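You operate a simulated robot arm through the tools that you are given. There is no shell and no other tool. Be economical: measure what you need, move in short steps, check, and stop when the job is done.

You run a simulated robot arm. Do the job below in one go: nothing can be reset, and whatever is moved stays where it is left.

## Task
Bag the blue cloth and lay the bag in the purple tray.
Fine: use the bag in the loader; draw the white slider back before you lift the bag.

Only the result counts: the job must be done as asked and must still hold three seconds after the hand-in. Knocking over, shifting, dropping, spilling or breaking anything else fails it. Flat cloth is picked up by pressing the open fingertips on it (5 to 10 N) and closing them slowly along it; thin cloth reads only 2 to 8 mm in the jaws.

## Robot
A 5-joint arm with a two-finger parallel gripper, fixed in place. Base frame: the origin is at the foot of the arm, x ahead of it, y to its left, z up; the work surface is at about z = 0. Lengths are in mm, angles in rad, forces in N, time in s.
With the tool pointing down near the work surface it reaches from about 260 to 600 mm from the base axis. Its first joint turns from -1.152 to 1.152 rad. The tool tilts only in the upright plane through the base axis and itself; it spins freely about its own axis. Payload 1.57 kg.
Tool frame: the origin (TCP) lies between the finger pads and is the grasp point; the fingertips stand 30 mm ahead of it; z points along the fingers, y is the line along which they close. The gripper opens to 80 mm. The fingers are 17 mm wide and 12 mm thick; the gripper's body (40 by 82 mm) begins 80 mm behind the TCP.
Orientation is told as [roll, pitch, yaw] about the base's x, y, z axes, in that order, counted from this pose: with the fingers straight down and closing along the base's y, the tool's x points along the base's -x, its y along +y and its z along -z.

## Interface
- The arm moves only by the tool move_arm. Its argument "increments" is a list of rows, each an object (a shift or turn left out is 0, a gripper value left out holds the last) with "linear": the shift along the tool's x, y, z in units of 20 mm (1.0 is 20 mm), a list of three; "angular": the turn, a rotation vector about the tool's x, y, z in units of 6 degrees (1.0 is 6 degrees), a list of three; "hand": the gripper command, from -1 (fully open) to 1 (shut), values between in proportion. In form: [{"linear": [dx, dy, dz], "angular": [rx, ry, rz], "hand": hand}, ...]. A call has 1 to 20 rows; each row shifts and turns the commanded pose from where the row before left it, along the tool's axes as they then stand. A call with a number of a shift or a turn outside -1 to 1 is refused whole. A row lasts 0.2 s, in which the tool goes at most 50 mm and 0.15 rad; a call with a longer step from one row to the next is refused whole, and so is a gripper value outside its range. Where a pose cannot be reached the arm comes as near as it can. A force on the tool above 60 N (or 10 N above the force at the start of the call, whichever is more), or a blocked arm, ends the call early, and 0.2 s more pass. Each finger travels about 153 mm/s and halts on what it meets, pressing with about 40 N; the grip force reading is that of the motor and also rises with nothing between the fingers. The clock runs only during rows and for 0.2 s after the last one: add rows that do not move to give the fingers time. It gives the time, the measured TCP pose, the force on the tool (base axes), the opening and the grip force at its end, in the units of the frame above (readings bear some noise).
- Cameras (640 x 400 px; columns grow to the right, rows downward): "scene" is fixed at [21.5, 378, 537.4]; the picture's right is [-0.89, -0.46, 0.00], its down [-0.21, 0.41, -0.89] and it looks along [0.41, -0.79, -0.46] (base axes); focal length 361 px, centre (320, 200). "wrist" rides on the gripper at [72, -7, -122] in the tool frame; the picture's right is [0.09, 1.00, 0.00], its down [-0.84, 0.08, -0.54] and it looks along [-0.54, 0.05, 0.84] (tool axes); focal length 238 px, centre (320, 200). There is no depth. A picture from a camera that has moved, and an enlarged one, comes with that camera's place and axes in the base frame and with its lens.
- grab_frame(camera): a new picture of that camera. The clock stands still meanwhile.
- enlarge(camera, box): a new picture of the part [left, top, right, bottom] of that camera's present view, enlarged. The clock stands still meanwhile.
- sign_off(): hands the job in; it is judged then, once.

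Work in short steps. Places have to be worked out from the pictures, the camera data and where the tool is seen: move nearer, look again, correct. Check each grasp and each placing, and mend what went wrong. You have 120 turns and 68 pictures in all, those below and enlarged ones among them. Open the gripper and draw the arm clear of the work before you hand the job in, unless the task says otherwise; then end with one line.

The tools are called after "Emit:" as name(argument=value, ...) on one line, values as JSON. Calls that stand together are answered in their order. move_arm: Moves the arm, as the interface text tells. Its arguments: {"type":"object","properties":{"increments":{"type":"array"}},"required":["increments"]} The other tools are called the same way: grab_frame (camera) takes a picture; enlarge (camera, box) takes an enlarged picture of a part of a camera's view; sign_off () hands the job in.

At the start:

```text
t: 0.0
eef_pos: [354.1, -193.6, 218.5]
tcp_rot: [-0.002, 0.002, 0.001]
force: [0.5, 0.0, 0.9]
grip_width: 79.7
grip_force: 0.1
```

scene: 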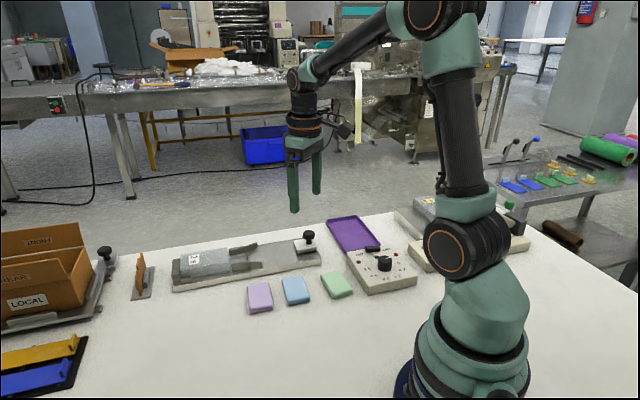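
wrist: 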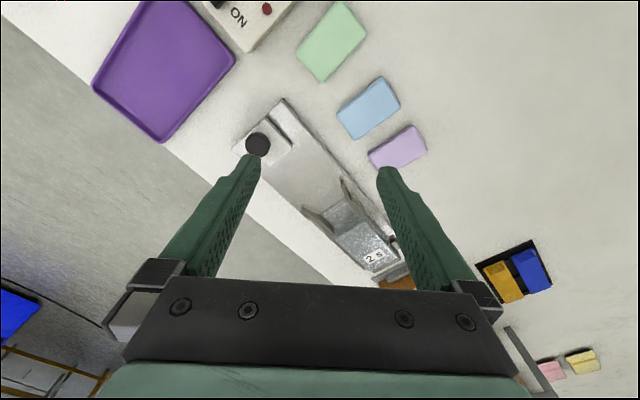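

The scene shows three folded cloths, a bag loader with a bag, a slider with a black knob, and a purple tray. I'll look closer at them first.

Emit:
enlarge(camera="scene", box=[160, 200, 400, 350])

Emit:
enlarge(camera="wrist", box=[220, 60, 460, 300])

```text
2.67 times, centred on (280, 275) of scene
camera zoom: at [21.5, 378.0, 537.4], right [-0.89, -0.46, 0.0], down [-0.21, 0.41, -0.89], along [0.41, -0.79, -0.46], focal length 963 px, centre (427, 0)
```

zoom: 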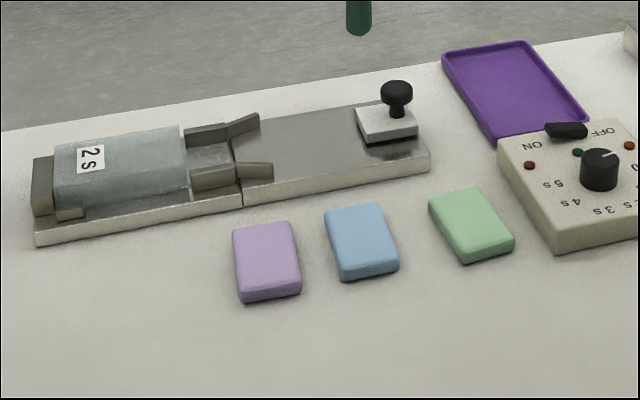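

```text
1.67 times, centred on (340, 180) of wrist
camera zoom: at [281.2, -201.1, 340.8], right [-0.09, 1.0, 0.0], down [0.84, 0.08, 0.54], along [0.54, 0.05, -0.84], focal length 397 px, centre (287, 233)
```

zoom: 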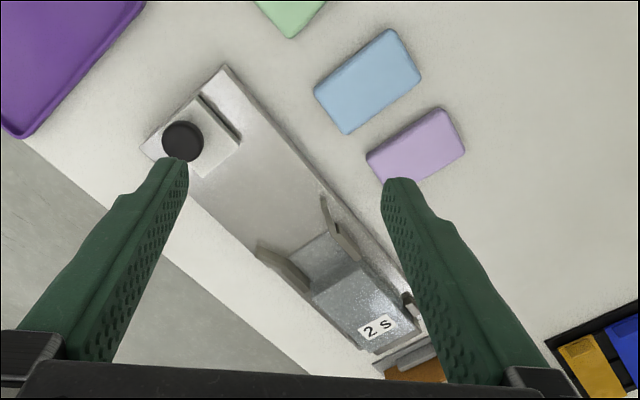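

The loader axis runs at about 43° from the base x axis: knob near (389,-269), bag near (565,-103), blue cloth near (342,-126). I'll turn the tool to line up with the loader and look.

Emit:
move_arm(increments=[{"angular": [0, 0, -1]}, {"angular": [0, 0, -1]}, {"angular": [0, 0, -1]}, {"angular": [0, 0, -1]}, {"angular": [0, 0, -1]}, {"angular": [0, 0, -1]}, {"angular": [0, 0, -1]}, {}])

Emit:
grab_frame(camera="wrist")

```text
t: 1.8
eef_pos: [353.3, -193.3, 219.1]
tcp_rot: [-0.001, 0.001, 0.734]
force: [0.0, 0.0, 0.8]
grip_width: 79.7
grip_force: 0.0
```

```text
63 pictures are left
camera wrist: at [304.0, -247.4, 341.6], right [-0.74, 0.68, 0.0], down [0.57, 0.62, 0.54], along [0.37, 0.4, -0.84], focal length 238 px, centre (320, 200)
```

wrist: 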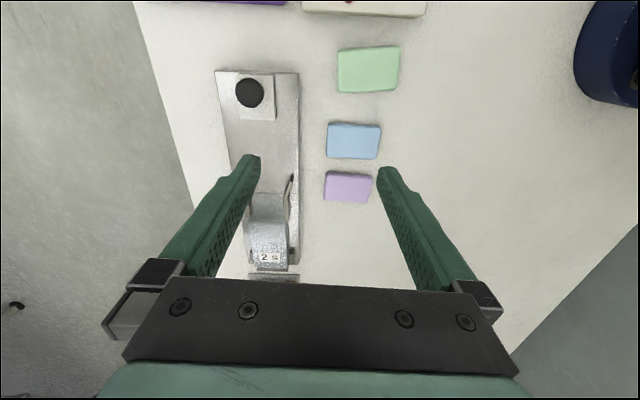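

Loader axis is at about 44°. I'll move above the funnel to view the bag mouth closely.

Emit:
move_arm(increments=[{"linear": [-1, -0.59, 0.2]}, {"linear": [-1, -0.59, 0.2]}, {"linear": [-1, -0.59, 0.2]}, {"linear": [-1, -0.59, 0.2]}, {"linear": [-1, -0.59, 0.2]}, {"linear": [-1, -0.59, 0.2], "angular": [0, 0, -0.4]}, {}])

Emit:
grab_frame(camera="wrist")

```text
t: 3.4
eef_pos: [490.2, -165.4, 194.2]
tcp_rot: [0.001, 0.001, 0.775]
force: [0.1, -0.1, -0.5]
grip_width: 80.3
grip_force: 0.1
```

```text
62 pictures are left
camera wrist: at [443.3, -220.2, 316.6], right [-0.76, 0.65, 0.0], down [0.54, 0.64, 0.54], along [0.35, 0.41, -0.84], focal length 238 px, centre (320, 200)
```

wrist: 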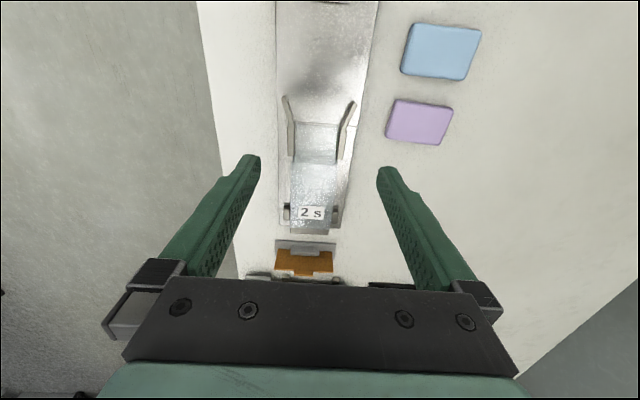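

Emit:
enlarge(camera="wrist", box=[240, 0, 400, 250])

```text
1.60 times, centred on (320, 125) of wrist
camera zoom: at [443.3, -220.2, 316.6], right [-0.76, 0.65, 0.0], down [0.54, 0.64, 0.54], along [0.35, 0.41, -0.84], focal length 381 px, centre (320, 320)
```

zoom: 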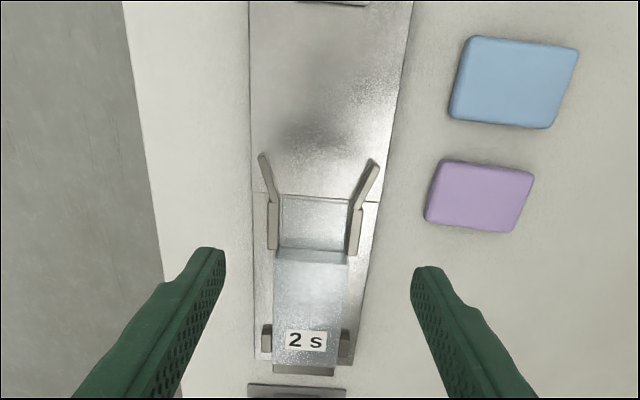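

The loader throat is about 53 mm wide, and the cloth is about 45 × 71 mm with its short side along the loader axis. It has to be turned 90° before it goes on the track. I'll move over the blue cloth (about (347,-129)) and turn the fingers to close across its short side.

Emit:
move_arm(increments=[{"linear": [0.55, 0.9, 0]}, {"linear": [0.55, 0.9, 0]}, {"linear": [0.55, 0.9, 0]}, {"linear": [0.55, 0.9, 0]}, {"linear": [0.55, 0.9, 0]}, {"linear": [0.55, 0.9, 0]}, {"linear": [0.55, 0.9, 0]}, {"angular": [0, 0, 1]}, {"angular": [0, 0, 1]}, {"angular": [0, 0, 1]}, {"angular": [0, 0, 1]}, {"angular": [0, 0, 1]}, {"angular": [0, 0, 1]}, {"angular": [0, 0, 1]}, {"angular": [0, 0, 1]}, {"angular": [0, 0, 1]}, {"angular": [0, 0, 1]}, {"angular": [0, 0, 1]}, {"angular": [0, 0, 1]}, {"angular": [0, 0, 1]}])

Emit:
move_arm(increments=[{"angular": [0, 0, 1], "hand": -0.55}, {"angular": [0, 0, 0.9]}, {"linear": [0, 0, 1]}, {"linear": [0, 0, 1]}, {"linear": [0, 0, 1]}, {}])

Emit:
grab_frame(camera="wrist")

```text
t: 7.6
eef_pos: [346.1, -130.3, 194.8]
tcp_rot: [0.0, 0.001, -0.589]
force: [0.6, 0.5, -0.1]
grip_width: 79.9
grip_force: 0.1
```

```text
t: 9.0
eef_pos: [346.0, -130.2, 135.8]
tcp_rot: [0.001, 0.0, -0.785]
force: [0.8, 1.0, 0.1]
grip_width: 62.0
grip_force: 0.1
```

```text
60 pictures are left
camera wrist: at [291.1, -84.7, 257.1], right [0.64, 0.77, 0.0], down [0.65, -0.54, 0.54], along [0.42, -0.35, -0.84], focal length 238 px, centre (320, 200)
```

wrist: 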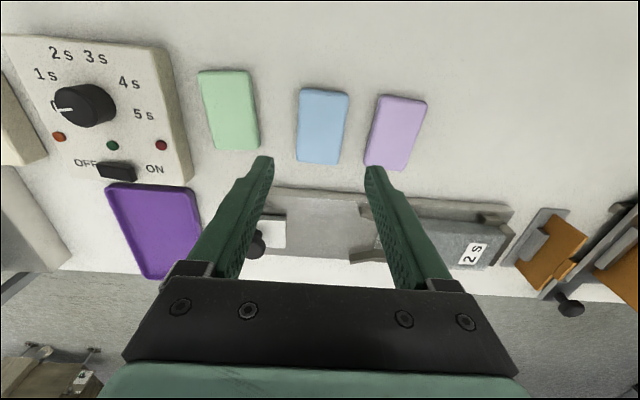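

The blue cloth is centred near (347,-130.5) and its short side is along 45°, so the fingers line up. I'll go down with 62 mm opening.

Emit:
move_arm(increments=[{"linear": [0, 0, 1]}, {"linear": [0, 0, 1]}, {"linear": [0, 0, 1]}, {"linear": [0, 0, 1]}, {"linear": [0, 0, 0.5]}, {"linear": [0, 0, 0.5]}, {}])

Emit:
enlarge(camera="wrist", box=[200, 60, 440, 260])

```text
t: 10.6
eef_pos: [346.8, -130.7, 33.4]
tcp_rot: [0.001, -0.001, -0.784]
force: [0.5, -0.2, 0.0]
grip_width: 62.1
grip_force: 0.1
```

```text
2.00 times, centred on (320, 160) of wrist
camera zoom: at [291.4, -84.5, 156.4], right [0.64, 0.77, 0.0], down [0.65, -0.54, 0.54], along [0.42, -0.35, -0.84], focal length 477 px, centre (320, 280)
```

zoom: 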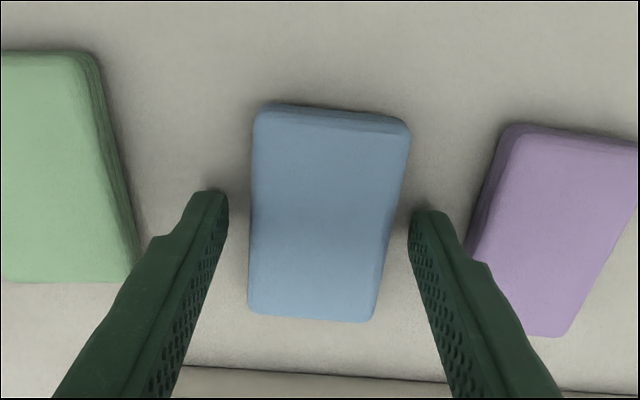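

The fingers straddle the cloth cleanly, so I'll close slowly.

Emit:
move_arm(increments=[{"hand": -0.4}, {"hand": -0.25}, {"hand": -0.15}, {"hand": -0.05}, {"hand": 0.05}, {"hand": 0.1}, {}])

```text
t: 12.2
eef_pos: [346.5, -130.3, 34.5]
tcp_rot: [0.0, -0.001, -0.784]
force: [0.6, 0.4, -0.5]
grip_width: 45.3
grip_force: 40.0
```

The jaws hold at 45.3 mm with 40 N. I'll lift and check.

Emit:
move_arm(increments=[{"linear": [0, 0, -0.5]}, {"linear": [0, 0, -1]}, {"linear": [0, 0, -1]}, {"linear": [0, 0, -1]}, {"linear": [0, 0, -1]}, {}])

Emit:
grab_frame(camera="wrist")

Emit:
enlarge(camera="scene", box=[160, 190, 400, 340])

```text
t: 13.6
eef_pos: [347.1, -130.9, 125.1]
tcp_rot: [0.001, 0.0, -0.786]
force: [-0.4, 0.3, 0.4]
grip_width: 45.1
grip_force: 39.9
```

```text
58 pictures are left
camera wrist: at [291.3, -85.3, 248.0], right [0.64, 0.77, 0.0], down [0.65, -0.54, 0.54], along [0.42, -0.35, -0.84], focal length 238 px, centre (320, 200)
```

wrist: 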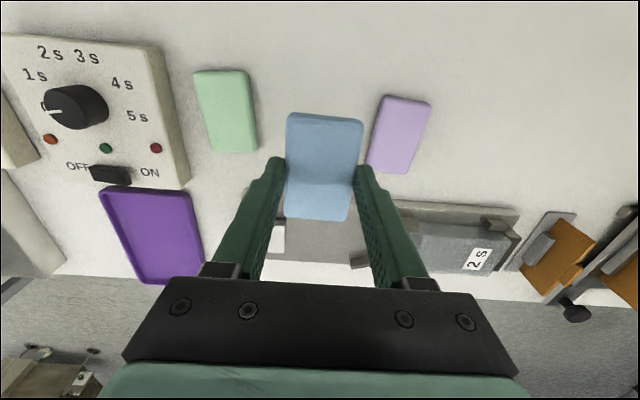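

```text
2.67 times, centred on (280, 265) of scene
camera zoom: at [21.5, 378.0, 537.4], right [-0.89, -0.46, 0.0], down [-0.21, 0.41, -0.89], along [0.41, -0.79, -0.46], focal length 963 px, centre (427, 27)
```

zoom: 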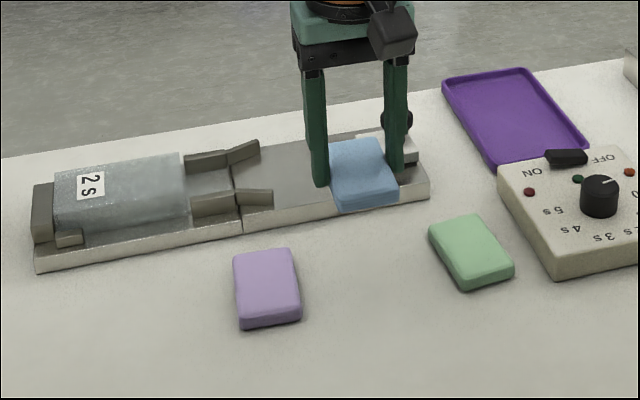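

The cloth is held, with its ends sagging slightly. Next I'll turn it 90° to line it up with the track, carry it over at about (445,-212), and look.

Emit:
move_arm(increments=[{"angular": [0, 0, -1]}, {"angular": [0, 0, -1]}, {"angular": [0, 0, -1]}, {"angular": [0, 0, -1]}, {"angular": [0, 0, -1]}, {"angular": [0, 0, -1]}, {"angular": [0, 0, -1]}, {"angular": [0, 0, -1]}, {"angular": [0, 0, -1]}, {"angular": [0, 0, -1]}, {"angular": [0, 0, -1]}, {"angular": [0, 0, -1]}, {"angular": [0, 0, -1]}, {"angular": [0, 0, -1]}, {"angular": [0, 0, -0.95]}, {}])

Emit:
move_arm(increments=[{"linear": [-0.086, -0.91, 0]}, {"linear": [-0.086, -0.91, 0]}, {"linear": [-0.086, -0.91, 0]}, {"linear": [-0.086, -0.91, 0]}, {"linear": [-0.086, -0.91, 0]}, {"linear": [-0.086, -0.91, 0]}, {"linear": [-0.086, -0.91, 0]}, {}])

Emit:
grab_frame(camera="wrist")

Emit:
enlarge(camera="scene", box=[160, 190, 400, 340])

```text
t: 17.0
eef_pos: [347.1, -131.2, 125.2]
tcp_rot: [0.0, 0.0, 0.782]
force: [-0.7, -0.2, 0.3]
grip_width: 45.5
grip_force: 40.0
```

```text
t: 18.8
eef_pos: [445.6, -213.2, 125.0]
tcp_rot: [0.0, -0.001, 0.779]
force: [-0.8, -1.0, 0.0]
grip_width: 45.6
grip_force: 39.7
```

```text
56 pictures are left
camera wrist: at [398.9, -269.5, 247.4], right [-0.77, 0.64, 0.0], down [0.54, 0.64, 0.54], along [0.35, 0.42, -0.84], focal length 238 px, centre (320, 200)
```

wrist: 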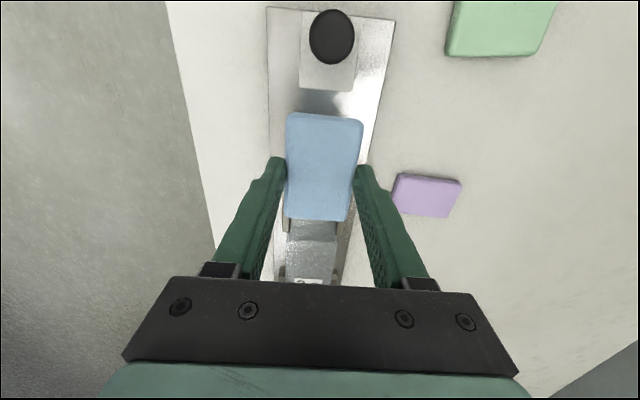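

```text
2.67 times, centred on (280, 265) of scene
camera zoom: at [21.5, 378.0, 537.4], right [-0.89, -0.46, 0.0], down [-0.21, 0.41, -0.89], along [0.41, -0.79, -0.46], focal length 963 px, centre (427, 27)
```

zoom: 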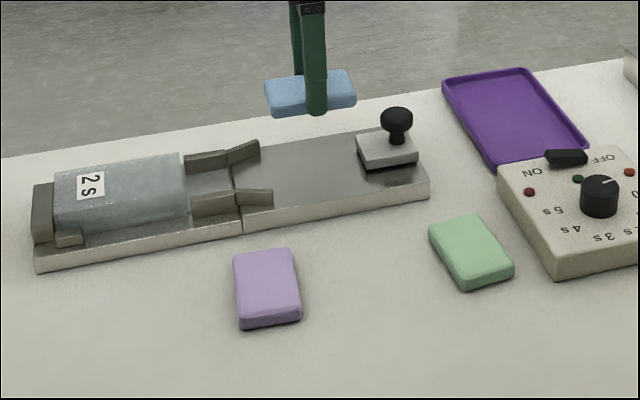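

Slider front edge is about 83 mm behind the funnel mouth. I'll centre the cloth about 34 mm behind the mouth (451,-207) and lower it.

Emit:
move_arm(increments=[{"linear": [-0.42, 0.02, 0.8]}, {"linear": [0, 0, 0.8]}, {"linear": [0, 0, 0.8]}, {"linear": [0, 0, 0.5]}, {}])

Emit:
enlarge(camera="scene", box=[200, 215, 340, 305])

Emit:
enlarge(camera="wrist", box=[220, 0, 420, 290])

```text
t: 20.0
eef_pos: [451.9, -204.6, 65.8]
tcp_rot: [0.0, -0.001, 0.781]
force: [0.3, -0.8, 0.2]
grip_width: 45.5
grip_force: 39.7
```

```text
4.44 times, centred on (270, 260) of scene
camera zoom: at [21.5, 378.0, 537.4], right [-0.89, -0.46, 0.0], down [-0.21, 0.41, -0.89], along [0.41, -0.79, -0.46], focal length 1606 px, centre (542, -67)
```

zoom: 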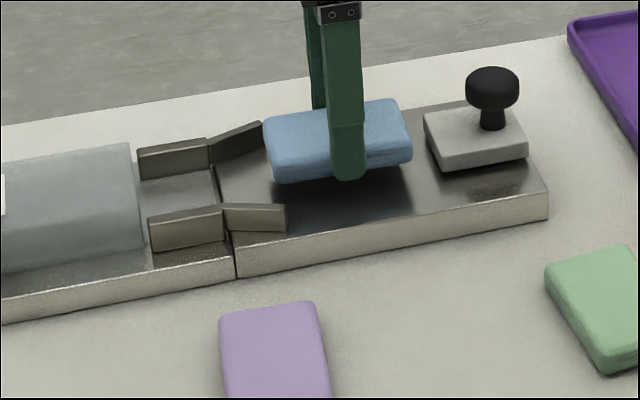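

```text
1.38 times, centred on (320, 145) of wrist
camera zoom: at [404.9, -262.6, 189.3], right [-0.77, 0.64, 0.0], down [0.54, 0.64, 0.54], along [0.35, 0.42, -0.84], focal length 329 px, centre (320, 276)
```

zoom: 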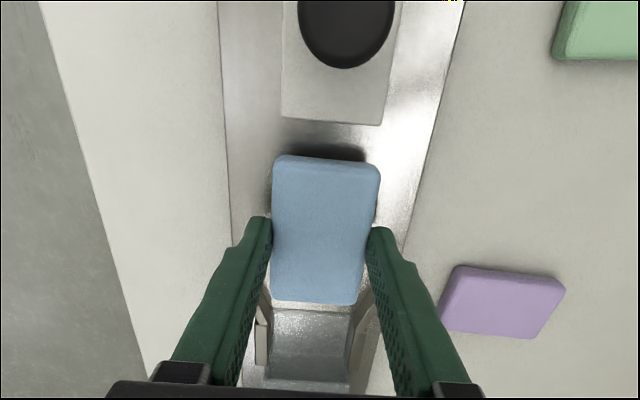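

Aligned and clear. I'll lower further in small steps while watching the force.

Emit:
move_arm(increments=[{"linear": [0, -0.05, 0.3]}, {"linear": [0, 0, 0.2]}, {}])

Emit:
enlarge(camera="scene", box=[200, 215, 340, 305])

```text
t: 20.8
eef_pos: [450.3, -207.4, 56.8]
tcp_rot: [-0.001, 0.0, 0.78]
force: [0.2, 0.1, -0.3]
grip_width: 45.6
grip_force: 39.8
```

```text
4.44 times, centred on (270, 260) of scene
camera zoom: at [21.5, 378.0, 537.4], right [-0.89, -0.46, 0.0], down [-0.21, 0.41, -0.89], along [0.41, -0.79, -0.46], focal length 1606 px, centre (542, -67)
```

zoom: 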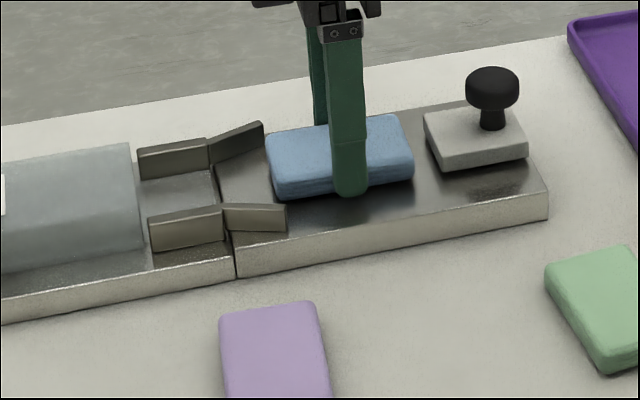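

No contact yet, so I'll keep lowering in 2 mm steps.

Emit:
move_arm(increments=[{"linear": [0, 0, 0.1]}, {"linear": [0, 0, 0.1]}, {}])

Emit:
move_arm(increments=[{"linear": [0, 0, 0.1]}, {}])

```text
t: 21.6
eef_pos: [451.2, -207.3, 53.9]
tcp_rot: [-0.003, 0.001, 0.781]
force: [-4.9, 1.7, 16.0]
grip_width: 45.3
grip_force: 40.3
```

```text
t: 22.2
eef_pos: [453.6, -207.8, 52.3]
tcp_rot: [-0.004, -0.002, 0.779]
force: [-10.5, 3.6, 42.3]
grip_width: 45.4
grip_force: 40.0
```

Contact has been made, a bit hard at 42 N. I'll back off 2.5 mm and release gently to 60 mm.

Emit:
move_arm(increments=[{"linear": [0, 0, -0.12]}, {"hand": -0.2}, {"hand": -0.35}, {"hand": -0.5}, {}])

Emit:
move_arm(increments=[{"linear": [0, 0, -0.5]}, {"linear": [0, 0, -1]}, {"linear": [0, 0, -1]}, {"linear": [0, 0, -1]}, {}])

Emit:
grab_frame(camera="wrist")

Emit:
enlarge(camera="scene", box=[200, 215, 340, 305])

```text
t: 23.4
eef_pos: [451.7, -206.7, 54.4]
tcp_rot: [0.0, 0.0, 0.779]
force: [-0.6, 0.2, -0.1]
grip_width: 60.0
grip_force: 0.1
```

```text
t: 24.6
eef_pos: [451.9, -207.2, 123.5]
tcp_rot: [0.001, -0.001, 0.78]
force: [0.0, 1.1, -0.1]
grip_width: 60.0
grip_force: 0.1
```

```text
51 pictures are left
camera wrist: at [405.4, -262.6, 245.9], right [-0.77, 0.64, 0.0], down [0.54, 0.64, 0.54], along [0.35, 0.42, -0.84], focal length 238 px, centre (320, 200)
```

wrist: 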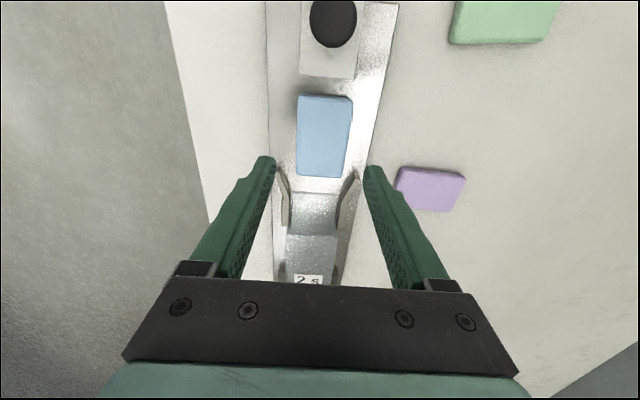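

```text
4.44 times, centred on (270, 260) of scene
camera zoom: at [21.5, 378.0, 537.4], right [-0.89, -0.46, 0.0], down [-0.21, 0.41, -0.89], along [0.41, -0.79, -0.46], focal length 1606 px, centre (542, -67)
```

zoom: 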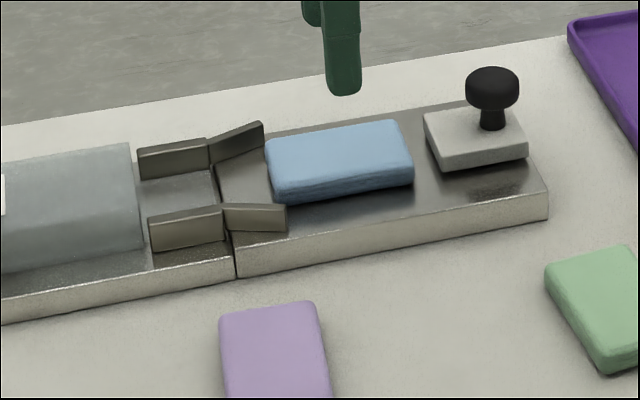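

The cloth lies aligned on the track. Next I'll go above the knob at about (390,-267) with the fingers straddling it.

Emit:
move_arm(increments=[{"linear": [1, 0, 0]}, {"linear": [1, 0, 0]}, {"linear": [1, 0, 0]}, {"linear": [1, 0, 0]}, {"linear": [0.3, 0.03, 0]}, {"linear": [0, 0, 0.5]}, {}])

Emit:
grab_frame(camera="wrist")

Emit:
enlarge(camera="scene", box=[230, 200, 370, 290])

```text
t: 26.2
eef_pos: [388.7, -265.8, 112.3]
tcp_rot: [0.0, 0.001, 0.779]
force: [-0.3, 0.9, 0.2]
grip_width: 60.0
grip_force: 0.2
```

```text
49 pictures are left
camera wrist: at [342.7, -322.3, 235.3], right [-0.77, 0.64, 0.0], down [0.54, 0.64, 0.54], along [0.35, 0.41, -0.84], focal length 238 px, centre (320, 200)
```

wrist: 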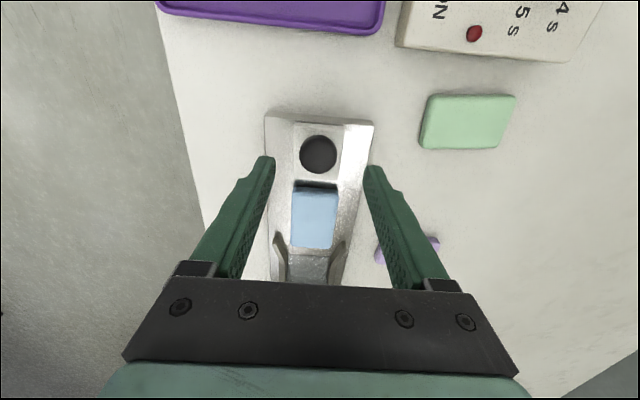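

```text
4.44 times, centred on (300, 245) of scene
camera zoom: at [21.5, 378.0, 537.4], right [-0.89, -0.46, 0.0], down [-0.21, 0.41, -0.89], along [0.41, -0.79, -0.46], focal length 1606 px, centre (409, 0)
```

zoom: 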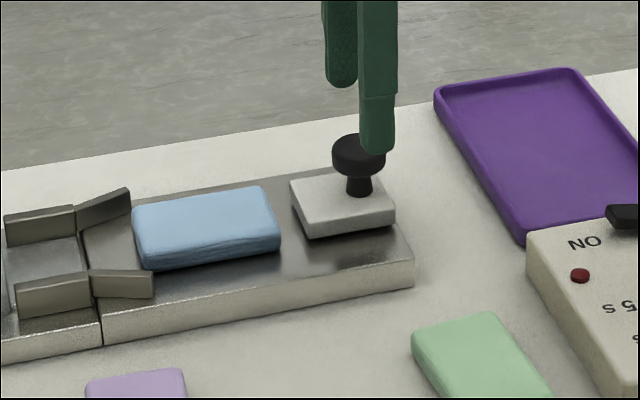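

The knob is about 4 mm behind the tool axis and 2 mm to its left. I'll correct that and descend to z≈78.

Emit:
move_arm(increments=[{"linear": [0.2, -0.1, 0]}, {"linear": [0, 0, 0.6]}, {"linear": [0, 0, 0.6]}, {"linear": [0, 0, 0.5]}, {}])

Emit:
enlarge(camera="scene", box=[230, 200, 370, 290])

Emit:
enlarge(camera="wrist", box=[220, 90, 420, 290])

```text
t: 27.4
eef_pos: [388.4, -269.6, 77.5]
tcp_rot: [0.0, -0.001, 0.783]
force: [-0.1, -1.1, -0.5]
grip_width: 59.9
grip_force: 0.1
```

```text
4.44 times, centred on (300, 245) of scene
camera zoom: at [21.5, 378.0, 537.4], right [-0.89, -0.46, 0.0], down [-0.21, 0.41, -0.89], along [0.41, -0.79, -0.46], focal length 1606 px, centre (409, 0)
```

zoom: 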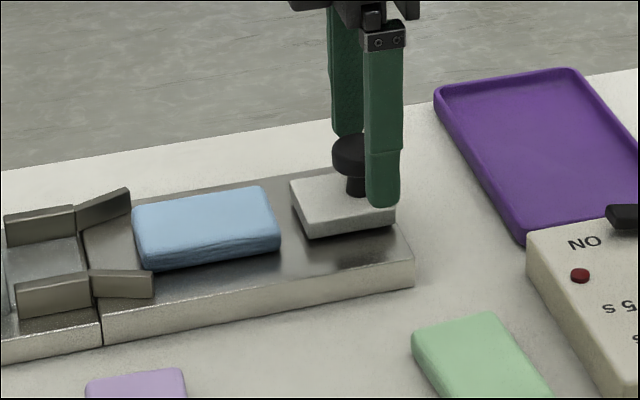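

```text
2.00 times, centred on (320, 190) of wrist
camera zoom: at [341.8, -326.2, 199.9], right [-0.77, 0.64, 0.0], down [0.54, 0.64, 0.54], along [0.35, 0.42, -0.84], focal length 477 px, centre (320, 220)
```

zoom: 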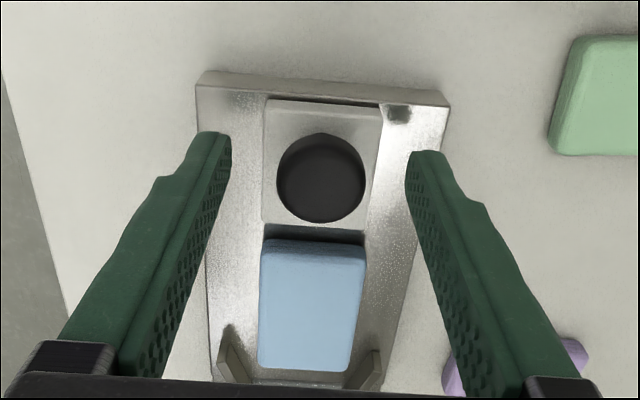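

The knob is centred between the fingers, so I'll close on it.

Emit:
move_arm(increments=[{"hand": -0.2}, {"hand": 0.1}, {"hand": 0.25}, {"hand": 0.4}, {}])

```text
t: 28.6
eef_pos: [388.2, -269.5, 77.5]
tcp_rot: [0.002, 0.001, 0.781]
force: [-4.2, 5.1, 4.3]
grip_width: 28.1
grip_force: 38.3
```

The knob is held at 28 mm. I'll push the slider forward 60 mm and check.

Emit:
move_arm(increments=[{"linear": [-0.4, 0, 0]}, {"linear": [-0.4, 0, 0]}, {"linear": [-0.4, 0, 0]}, {"linear": [-0.4, 0, 0]}, {"linear": [-0.4, 0, 0]}, {"linear": [-0.4, 0, 0]}, {"linear": [-0.4, 0, 0]}, {}])

Emit:
enlarge(camera="scene", box=[170, 200, 350, 310])

```text
t: 30.4
eef_pos: [426.4, -231.2, 76.6]
tcp_rot: [0.005, 0.002, 0.781]
force: [-8.1, 9.8, -9.5]
grip_width: 27.7
grip_force: 38.0
```

```text
3.56 times, centred on (260, 255) of scene
camera zoom: at [21.6, 378.0, 537.4], right [-0.89, -0.46, 0.0], down [-0.21, 0.41, -0.89], along [0.41, -0.79, -0.46], focal length 1285 px, centre (533, 4)
```

zoom: 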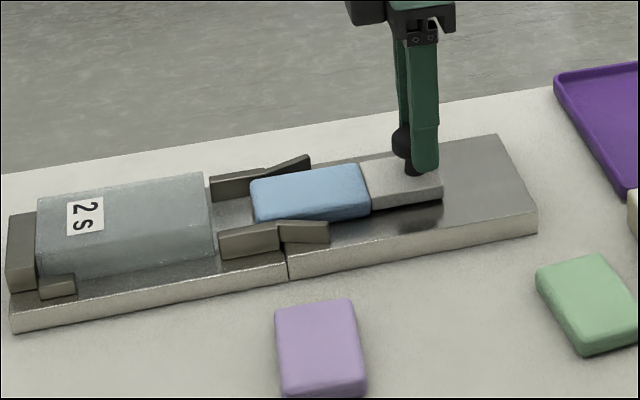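

The slider moves and the cloth is entering the throat. There's a slight lateral load, so I'll correct by about 1 mm and push on another 60 mm.

Emit:
move_arm(increments=[{"linear": [-0.4, 0.05, 0.03]}, {"linear": [-0.4, 0, 0]}, {"linear": [-0.4, 0, 0]}, {"linear": [-0.4, 0, 0]}, {"linear": [-0.4, 0, 0]}, {"linear": [-0.4, 0, 0]}, {"linear": [-0.4, 0, 0]}, {}])

Emit:
enlarge(camera="scene", box=[170, 200, 350, 310])

```text
t: 32.2
eef_pos: [467.0, -190.5, 78.2]
tcp_rot: [0.003, 0.001, 0.781]
force: [-1.2, 1.7, -22.3]
grip_width: 27.8
grip_force: 38.0
```

```text
3.56 times, centred on (260, 255) of scene
camera zoom: at [21.6, 378.0, 537.4], right [-0.89, -0.46, 0.0], down [-0.21, 0.41, -0.89], along [0.41, -0.79, -0.46], focal length 1285 px, centre (533, 4)
```

zoom: 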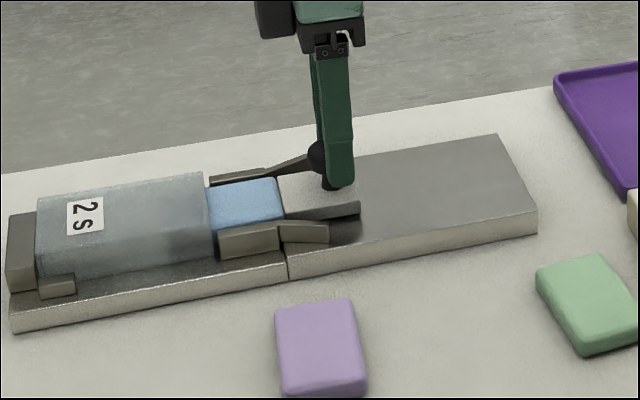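

The cloth is half in. The tool is being pulled down by 22 N, so I'll lower by 1.5 mm and push another 32 mm.

Emit:
move_arm(increments=[{"linear": [-0.3, 0, 0.08]}, {"linear": [-0.4, 0, 0]}, {"linear": [-0.4, 0, 0]}, {"linear": [-0.4, 0, 0]}, {}])

Emit:
enlarge(camera="scene", box=[170, 200, 350, 310])

Emit:
enlarge(camera="wrist", box=[220, 90, 420, 290])

```text
t: 33.4
eef_pos: [487.8, -169.8, 77.9]
tcp_rot: [0.002, 0.002, 0.781]
force: [-15.2, 16.1, 17.7]
grip_width: 27.8
grip_force: 38.1
```

```text
3.56 times, centred on (260, 255) of scene
camera zoom: at [21.4, 378.1, 537.4], right [-0.89, -0.46, 0.0], down [-0.21, 0.41, -0.89], along [0.41, -0.79, -0.46], focal length 1285 px, centre (533, 4)
```

zoom: 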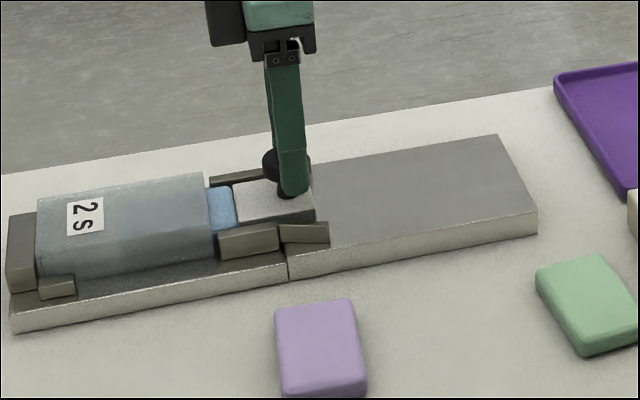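

```text
2.00 times, centred on (320, 190) of wrist
camera zoom: at [441.9, -225.7, 200.1], right [-0.77, 0.64, 0.0], down [0.54, 0.64, 0.54], along [0.35, 0.42, -0.84], focal length 477 px, centre (320, 220)
```

zoom: 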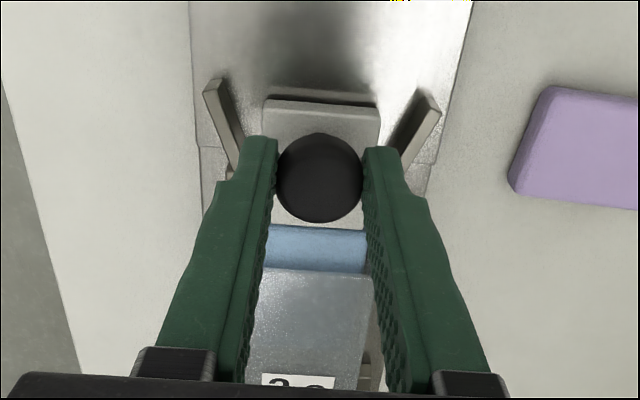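

About 17 mm of cloth still sticks out. I'll ease the lateral load and push 20 mm more.

Emit:
move_arm(increments=[{"linear": [-0.3, 0.07, -0.03]}, {"linear": [-0.3, 0, 0]}, {"linear": [-0.2, 0, 0]}, {"linear": [-0.2, 0, 0]}, {}])

Emit:
enlarge(camera="scene", box=[170, 200, 350, 310])

Emit:
enlarge(camera="wrist", box=[220, 90, 420, 290])

```text
t: 34.6
eef_pos: [502.5, -155.4, 78.4]
tcp_rot: [-0.005, -0.001, 0.78]
force: [2.2, -1.4, 1.4]
grip_width: 28.1
grip_force: 38.0
```

```text
3.56 times, centred on (260, 255) of scene
camera zoom: at [21.5, 378.0, 537.4], right [-0.89, -0.46, 0.0], down [-0.21, 0.41, -0.89], along [0.41, -0.79, -0.46], focal length 1285 px, centre (533, 4)
```

zoom: 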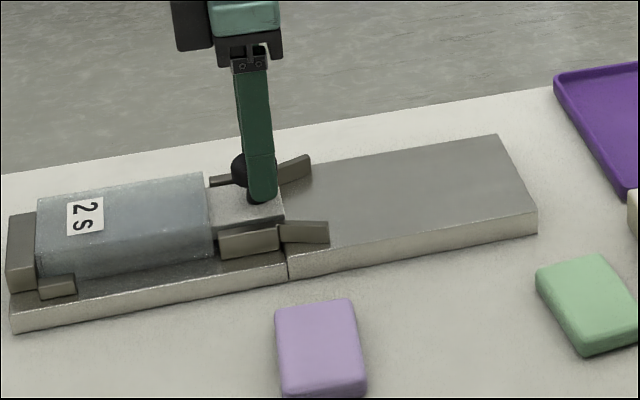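

```text
2.00 times, centred on (320, 190) of wrist
camera zoom: at [455.2, -211.2, 199.8], right [-0.77, 0.64, 0.0], down [0.54, 0.64, 0.54], along [0.35, 0.41, -0.84], focal length 477 px, centre (320, 220)
```

zoom: 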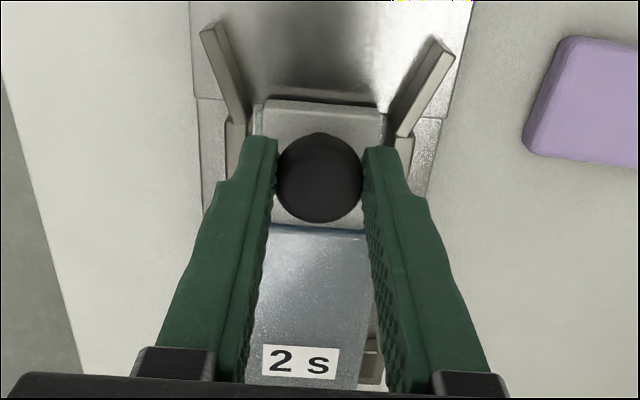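

The slider is at the bag mouth. I'll push 12 mm further so the cloth is well inside, watching for resistance.

Emit:
move_arm(increments=[{"linear": [-0.2, 0.0, 0]}, {"linear": [-0.2, 0, 0]}, {"linear": [-0.2, 0, 0]}, {}])

Emit:
enlarge(camera="scene", box=[170, 200, 350, 310])

```text
t: 35.6
eef_pos: [508.2, -150.7, 77.2]
tcp_rot: [0.002, 0.002, 0.774]
force: [-15.2, -29.1, 4.0]
grip_width: 27.7
grip_force: 38.5
```

```text
3.56 times, centred on (260, 255) of scene
camera zoom: at [21.5, 378.0, 537.3], right [-0.89, -0.46, 0.0], down [-0.21, 0.41, -0.89], along [0.41, -0.79, -0.46], focal length 1285 px, centre (533, 4)
```

zoom: 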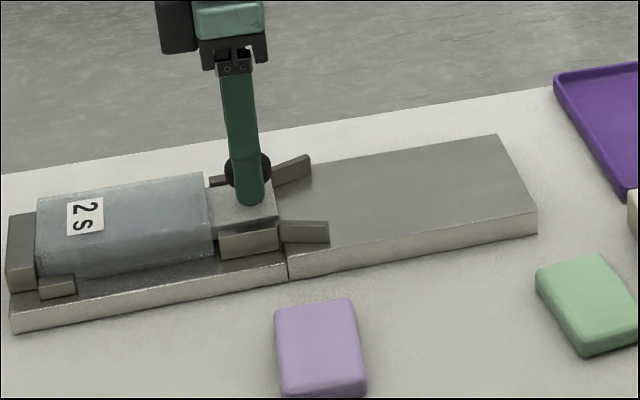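

The slider met its end stop with about 31 N of resistance. Now I'll draw it back.

Emit:
move_arm(increments=[{"linear": [0.4, 0, 0]}, {"linear": [0.5, 0, 0]}, {"linear": [0.5, 0, 0]}, {"linear": [0.5, 0, 0]}, {"linear": [0.5, 0, 0]}, {}])

Emit:
enlarge(camera="scene", box=[170, 200, 350, 310])

```text
t: 37.0
eef_pos: [476.2, -180.0, 76.3]
tcp_rot: [-0.004, -0.001, 0.78]
force: [14.7, -15.0, -20.1]
grip_width: 28.1
grip_force: 38.0
```

```text
3.56 times, centred on (260, 255) of scene
camera zoom: at [21.6, 378.0, 537.4], right [-0.89, -0.46, 0.0], down [-0.21, 0.41, -0.89], along [0.41, -0.79, -0.46], focal length 1285 px, centre (533, 4)
```

zoom: 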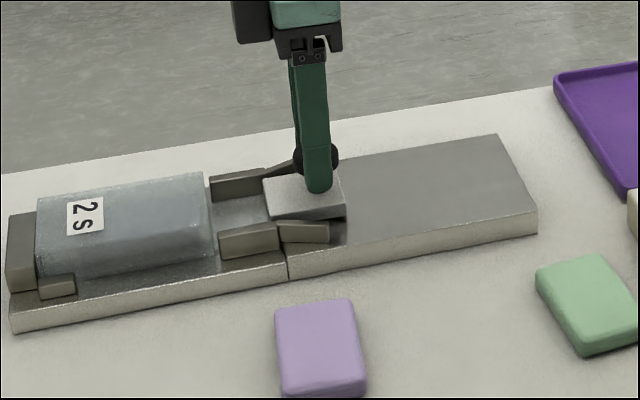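

The cloth stayed in the bag. I'll continue back about 110 mm with a small lateral correction.

Emit:
move_arm(increments=[{"linear": [0.5, -0.06, 0.03]}, {"linear": [0.5, 0, 0]}, {"linear": [0.5, 0, 0]}, {"linear": [0.5, -0.04, 0]}, {"linear": [0.5, 0, 0]}, {"linear": [0.5, 0, 0]}, {"linear": [0.5, 0, 0]}, {"linear": [0.5, 0, 0]}, {"linear": [0.5, 0, 0]}, {"linear": [0.5, 0, 0]}, {"linear": [0.5, 0, 0]}, {}])

```text
t: 39.6
eef_pos: [399.9, -258.7, 76.6]
tcp_rot: [0.005, -0.002, 0.781]
force: [-14.7, 14.9, 31.7]
grip_width: 28.0
grip_force: 38.0
```

Nearly back. I'll draw the last ~13 mm with the load eased, then release.

Emit:
move_arm(increments=[{"linear": [0.3, 0.06, -0.06]}, {"linear": [0.3, 0, 0]}, {}])

Emit:
move_arm(increments=[{"hand": 0.15}, {"hand": -0.1}, {"hand": -0.4}, {}, {"linear": [0, 0, -0.6]}, {"linear": [0, 0, -1]}, {"linear": [0, 0, -1]}, {}])

Emit:
enlarge(camera="scene", box=[160, 200, 400, 350])

```text
t: 40.4
eef_pos: [391.0, -266.9, 76.4]
tcp_rot: [-0.002, 0.0, 0.781]
force: [12.2, 6.5, -8.5]
grip_width: 27.6
grip_force: 38.4
```

```text
t: 42.2
eef_pos: [390.0, -266.8, 131.0]
tcp_rot: [0.001, 0.0, 0.782]
force: [-0.5, 0.5, -0.4]
grip_width: 56.1
grip_force: 0.0
```

```text
2.67 times, centred on (280, 275) of scene
camera zoom: at [21.5, 378.0, 537.4], right [-0.89, -0.46, 0.0], down [-0.21, 0.41, -0.89], along [0.41, -0.79, -0.46], focal length 963 px, centre (427, 0)
```

zoom: 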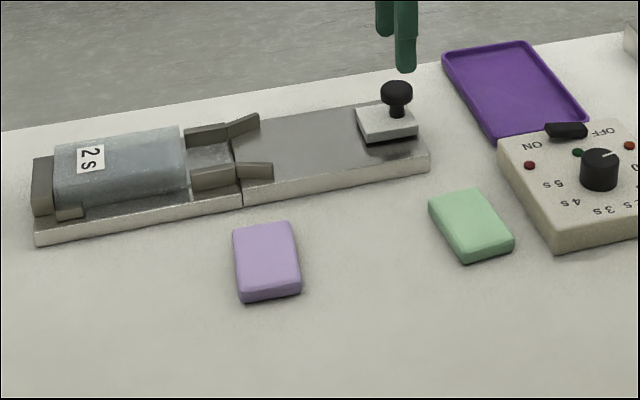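

The slider is back at its start position and the cloth is in the bag. I'll move above the bag to inspect how to grip it.

Emit:
move_arm(increments=[{"linear": [-1, 0, -0.1], "hand": -1}, {"linear": [-1, 0, -0.1]}, {"linear": [-1, 0, -0.1]}, {"linear": [-1, 0, -0.1]}, {"linear": [-1, 0, -0.1]}, {"linear": [-1, 0, -0.1]}, {"linear": [-1, 0, 0]}, {"linear": [-1, 0, 0]}, {"linear": [-1, 0, 0]}, {"linear": [-1, 0, 0]}, {"linear": [-1, 0, 0]}, {}])

Emit:
grab_frame(camera="wrist")

Emit:
enlarge(camera="wrist", box=[240, 90, 400, 250])

Emit:
enlarge(camera="scene", box=[160, 220, 280, 300])

```text
t: 44.8
eef_pos: [545.8, -113.1, 142.2]
tcp_rot: [-0.001, 0.0, 0.779]
force: [0.8, 0.0, 0.0]
grip_width: 80.2
grip_force: 0.1
```

```text
36 pictures are left
camera wrist: at [499.8, -169.3, 264.5], right [-0.77, 0.64, 0.0], down [0.54, 0.64, 0.54], along [0.35, 0.42, -0.84], focal length 238 px, centre (320, 200)
```

wrist: 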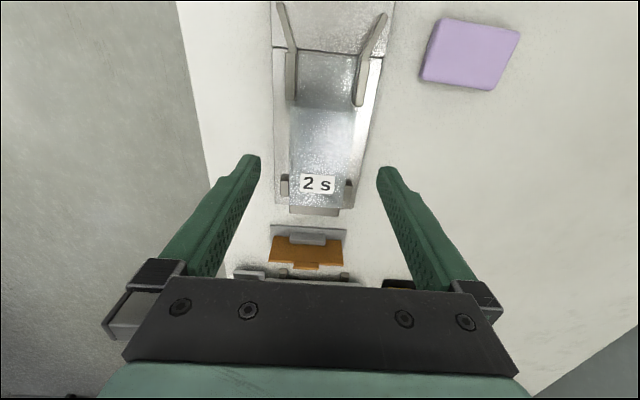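

```text
2.50 times, centred on (320, 170) of wrist
camera zoom: at [499.8, -169.3, 264.5], right [-0.77, 0.64, 0.0], down [0.54, 0.64, 0.54], along [0.35, 0.42, -0.84], focal length 596 px, centre (320, 275)
```

zoom: 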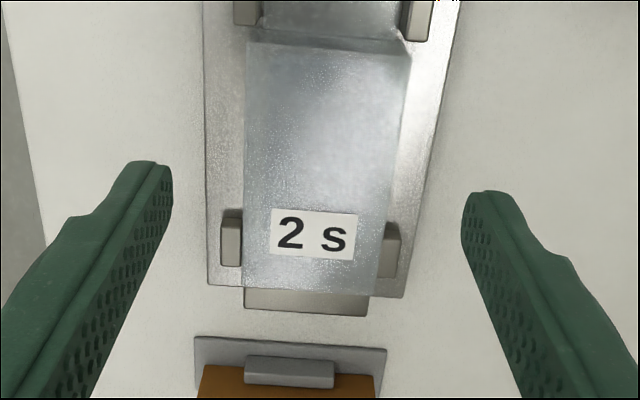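

```text
5.00 times, centred on (220, 260) of scene
camera zoom: at [21.5, 378.0, 537.4], right [-0.89, -0.46, 0.0], down [-0.21, 0.41, -0.89], along [0.41, -0.79, -0.46], focal length 1806 px, centre (820, -100)
```

zoom: 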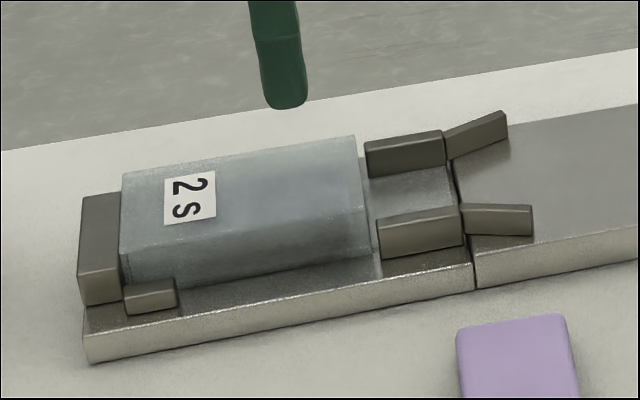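

The bag is about 60 mm wide, with free sides between the funnel and the end posts. I'll align over it and descend with a 72 mm opening.

Emit:
move_arm(increments=[{"linear": [-0.27, 0.06, 0], "hand": -0.82}, {"linear": [0, 0, 1]}, {"linear": [0, 0, 1]}, {"linear": [0, 0, 1]}, {}])

Emit:
grab_frame(camera="wrist")

Emit:
enlarge(camera="scene", box=[160, 220, 280, 300])

```text
t: 46.0
eef_pos: [549.9, -107.6, 80.6]
tcp_rot: [0.001, 0.001, 0.78]
force: [0.6, -0.3, 0.0]
grip_width: 72.6
grip_force: 0.0
```

```text
33 pictures are left
camera wrist: at [503.4, -163.7, 203.8], right [-0.77, 0.64, 0.0], down [0.54, 0.64, 0.54], along [0.35, 0.42, -0.84], focal length 238 px, centre (320, 200)
```

wrist: 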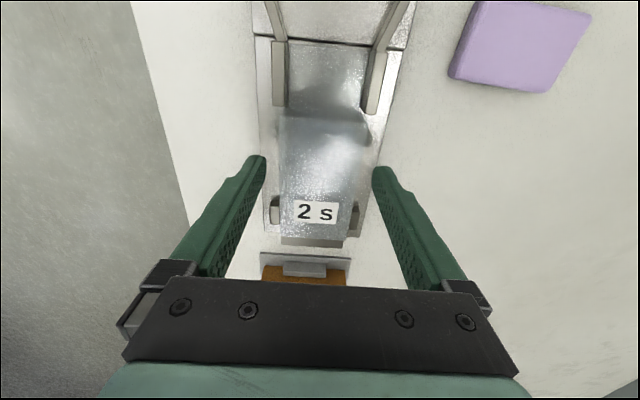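

```text
5.00 times, centred on (220, 260) of scene
camera zoom: at [21.5, 378.0, 537.4], right [-0.89, -0.46, 0.0], down [-0.21, 0.41, -0.89], along [0.41, -0.79, -0.46], focal length 1806 px, centre (820, -100)
```

zoom: 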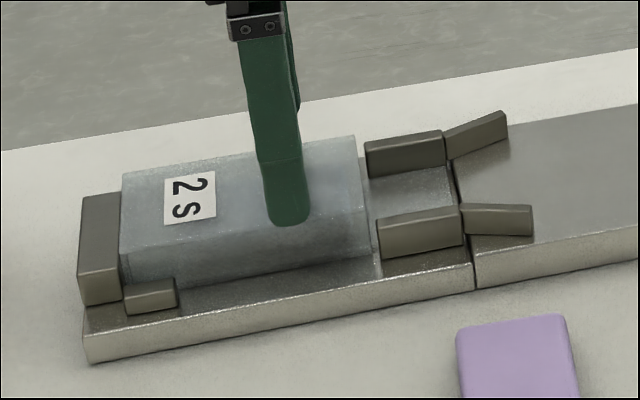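

The bag looks 2–3 mm to +y of the tool axis. I'll correct that and descend to TCP z≈56.

Emit:
move_arm(increments=[{"linear": [0, 0.12, 0.3]}, {"linear": [0, 0, 0.5]}, {"linear": [0, 0, 0.45]}, {}])

Emit:
enlarge(camera="wrist", box=[220, 90, 420, 290])

Emit:
enlarge(camera="scene", box=[160, 220, 280, 300])

```text
t: 47.0
eef_pos: [547.5, -104.7, 56.3]
tcp_rot: [-0.001, 0.0, 0.78]
force: [0.9, 1.1, 0.8]
grip_width: 72.9
grip_force: 0.0
```

```text
2.00 times, centred on (320, 190) of wrist
camera zoom: at [500.4, -161.7, 178.8], right [-0.77, 0.64, 0.0], down [0.54, 0.64, 0.54], along [0.35, 0.42, -0.84], focal length 477 px, centre (320, 220)
```

zoom: 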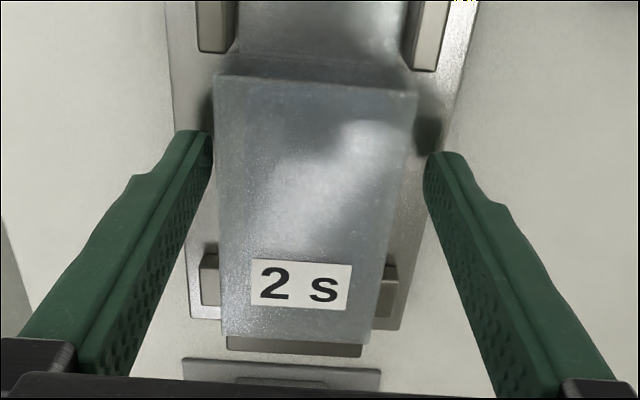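

```text
5.00 times, centred on (220, 260) of scene
camera zoom: at [21.5, 378.0, 537.4], right [-0.89, -0.46, 0.0], down [-0.21, 0.41, -0.89], along [0.41, -0.79, -0.46], focal length 1806 px, centre (820, -100)
```

zoom: 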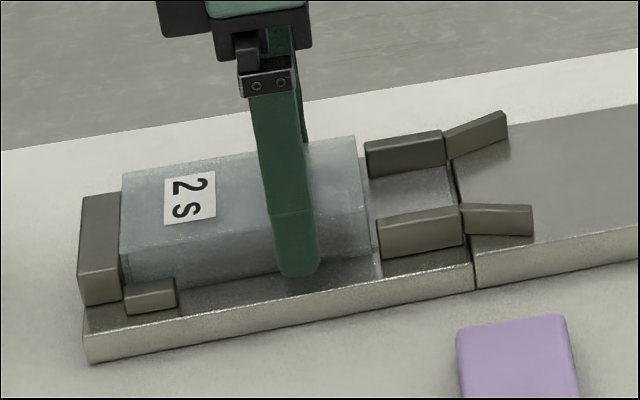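

The fingers straddle the bag. I'll shift 1 mm, lower 3 mm and close slowly.

Emit:
move_arm(increments=[{"linear": [0, -0.06, 0.15]}, {"hand": -0.7}, {"hand": -0.6}, {"hand": -0.5}, {"hand": -0.4}, {"hand": -0.3}, {}])

Emit:
enlarge(camera="wrist", box=[220, 90, 420, 290])

```text
t: 48.6
eef_pos: [548.7, -106.6, 55.2]
tcp_rot: [-0.002, -0.001, 0.781]
force: [3.3, -4.1, -1.0]
grip_width: 57.8
grip_force: 40.4
```

```text
2.00 times, centred on (320, 190) of wrist
camera zoom: at [501.8, -162.6, 176.3], right [-0.77, 0.64, 0.0], down [0.54, 0.64, 0.54], along [0.35, 0.41, -0.84], focal length 477 px, centre (320, 220)
```

zoom: 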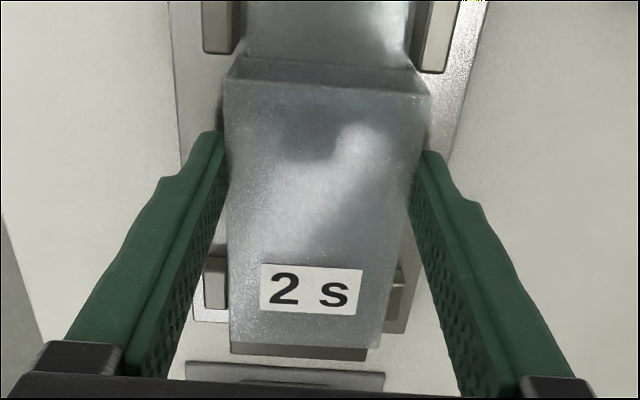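

The grip holds at 57.8 mm and 40 N. I'll lift slowly and straight up.

Emit:
move_arm(increments=[{"linear": [0, 0, -0.25]}, {"linear": [0, 0, -0.25]}, {"linear": [0, 0, -0.4]}, {"linear": [0, 0, -0.4]}, {"linear": [0, 0, -0.4]}, {}])

Emit:
enlarge(camera="scene", box=[150, 200, 300, 300])

Emit:
grab_frame(camera="wrist")

```text
t: 50.0
eef_pos: [548.0, -105.6, 87.2]
tcp_rot: [0.001, 0.0, 0.78]
force: [0.9, 0.8, -0.9]
grip_width: 57.4
grip_force: 40.2
```

```text
4.00 times, centred on (225, 250) of scene
camera zoom: at [21.5, 378.0, 537.4], right [-0.89, -0.46, 0.0], down [-0.21, 0.41, -0.89], along [0.41, -0.79, -0.46], focal length 1445 px, centre (700, 0)
```

zoom: 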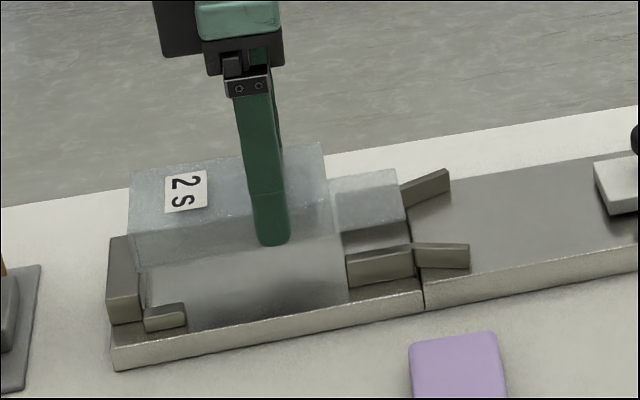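

```text
27 pictures are left
camera wrist: at [501.4, -162.1, 209.8], right [-0.77, 0.64, 0.0], down [0.54, 0.64, 0.54], along [0.35, 0.42, -0.84], focal length 238 px, centre (320, 200)
```

wrist: 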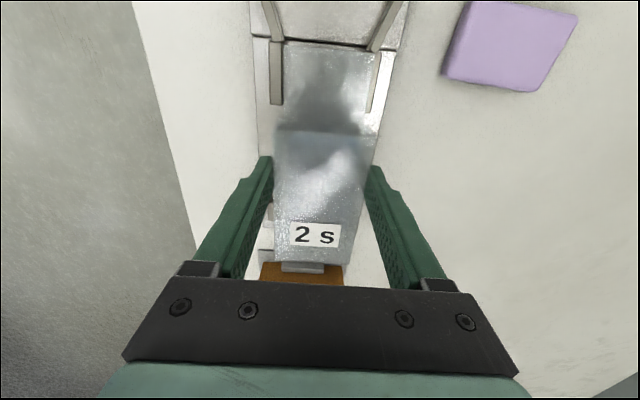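

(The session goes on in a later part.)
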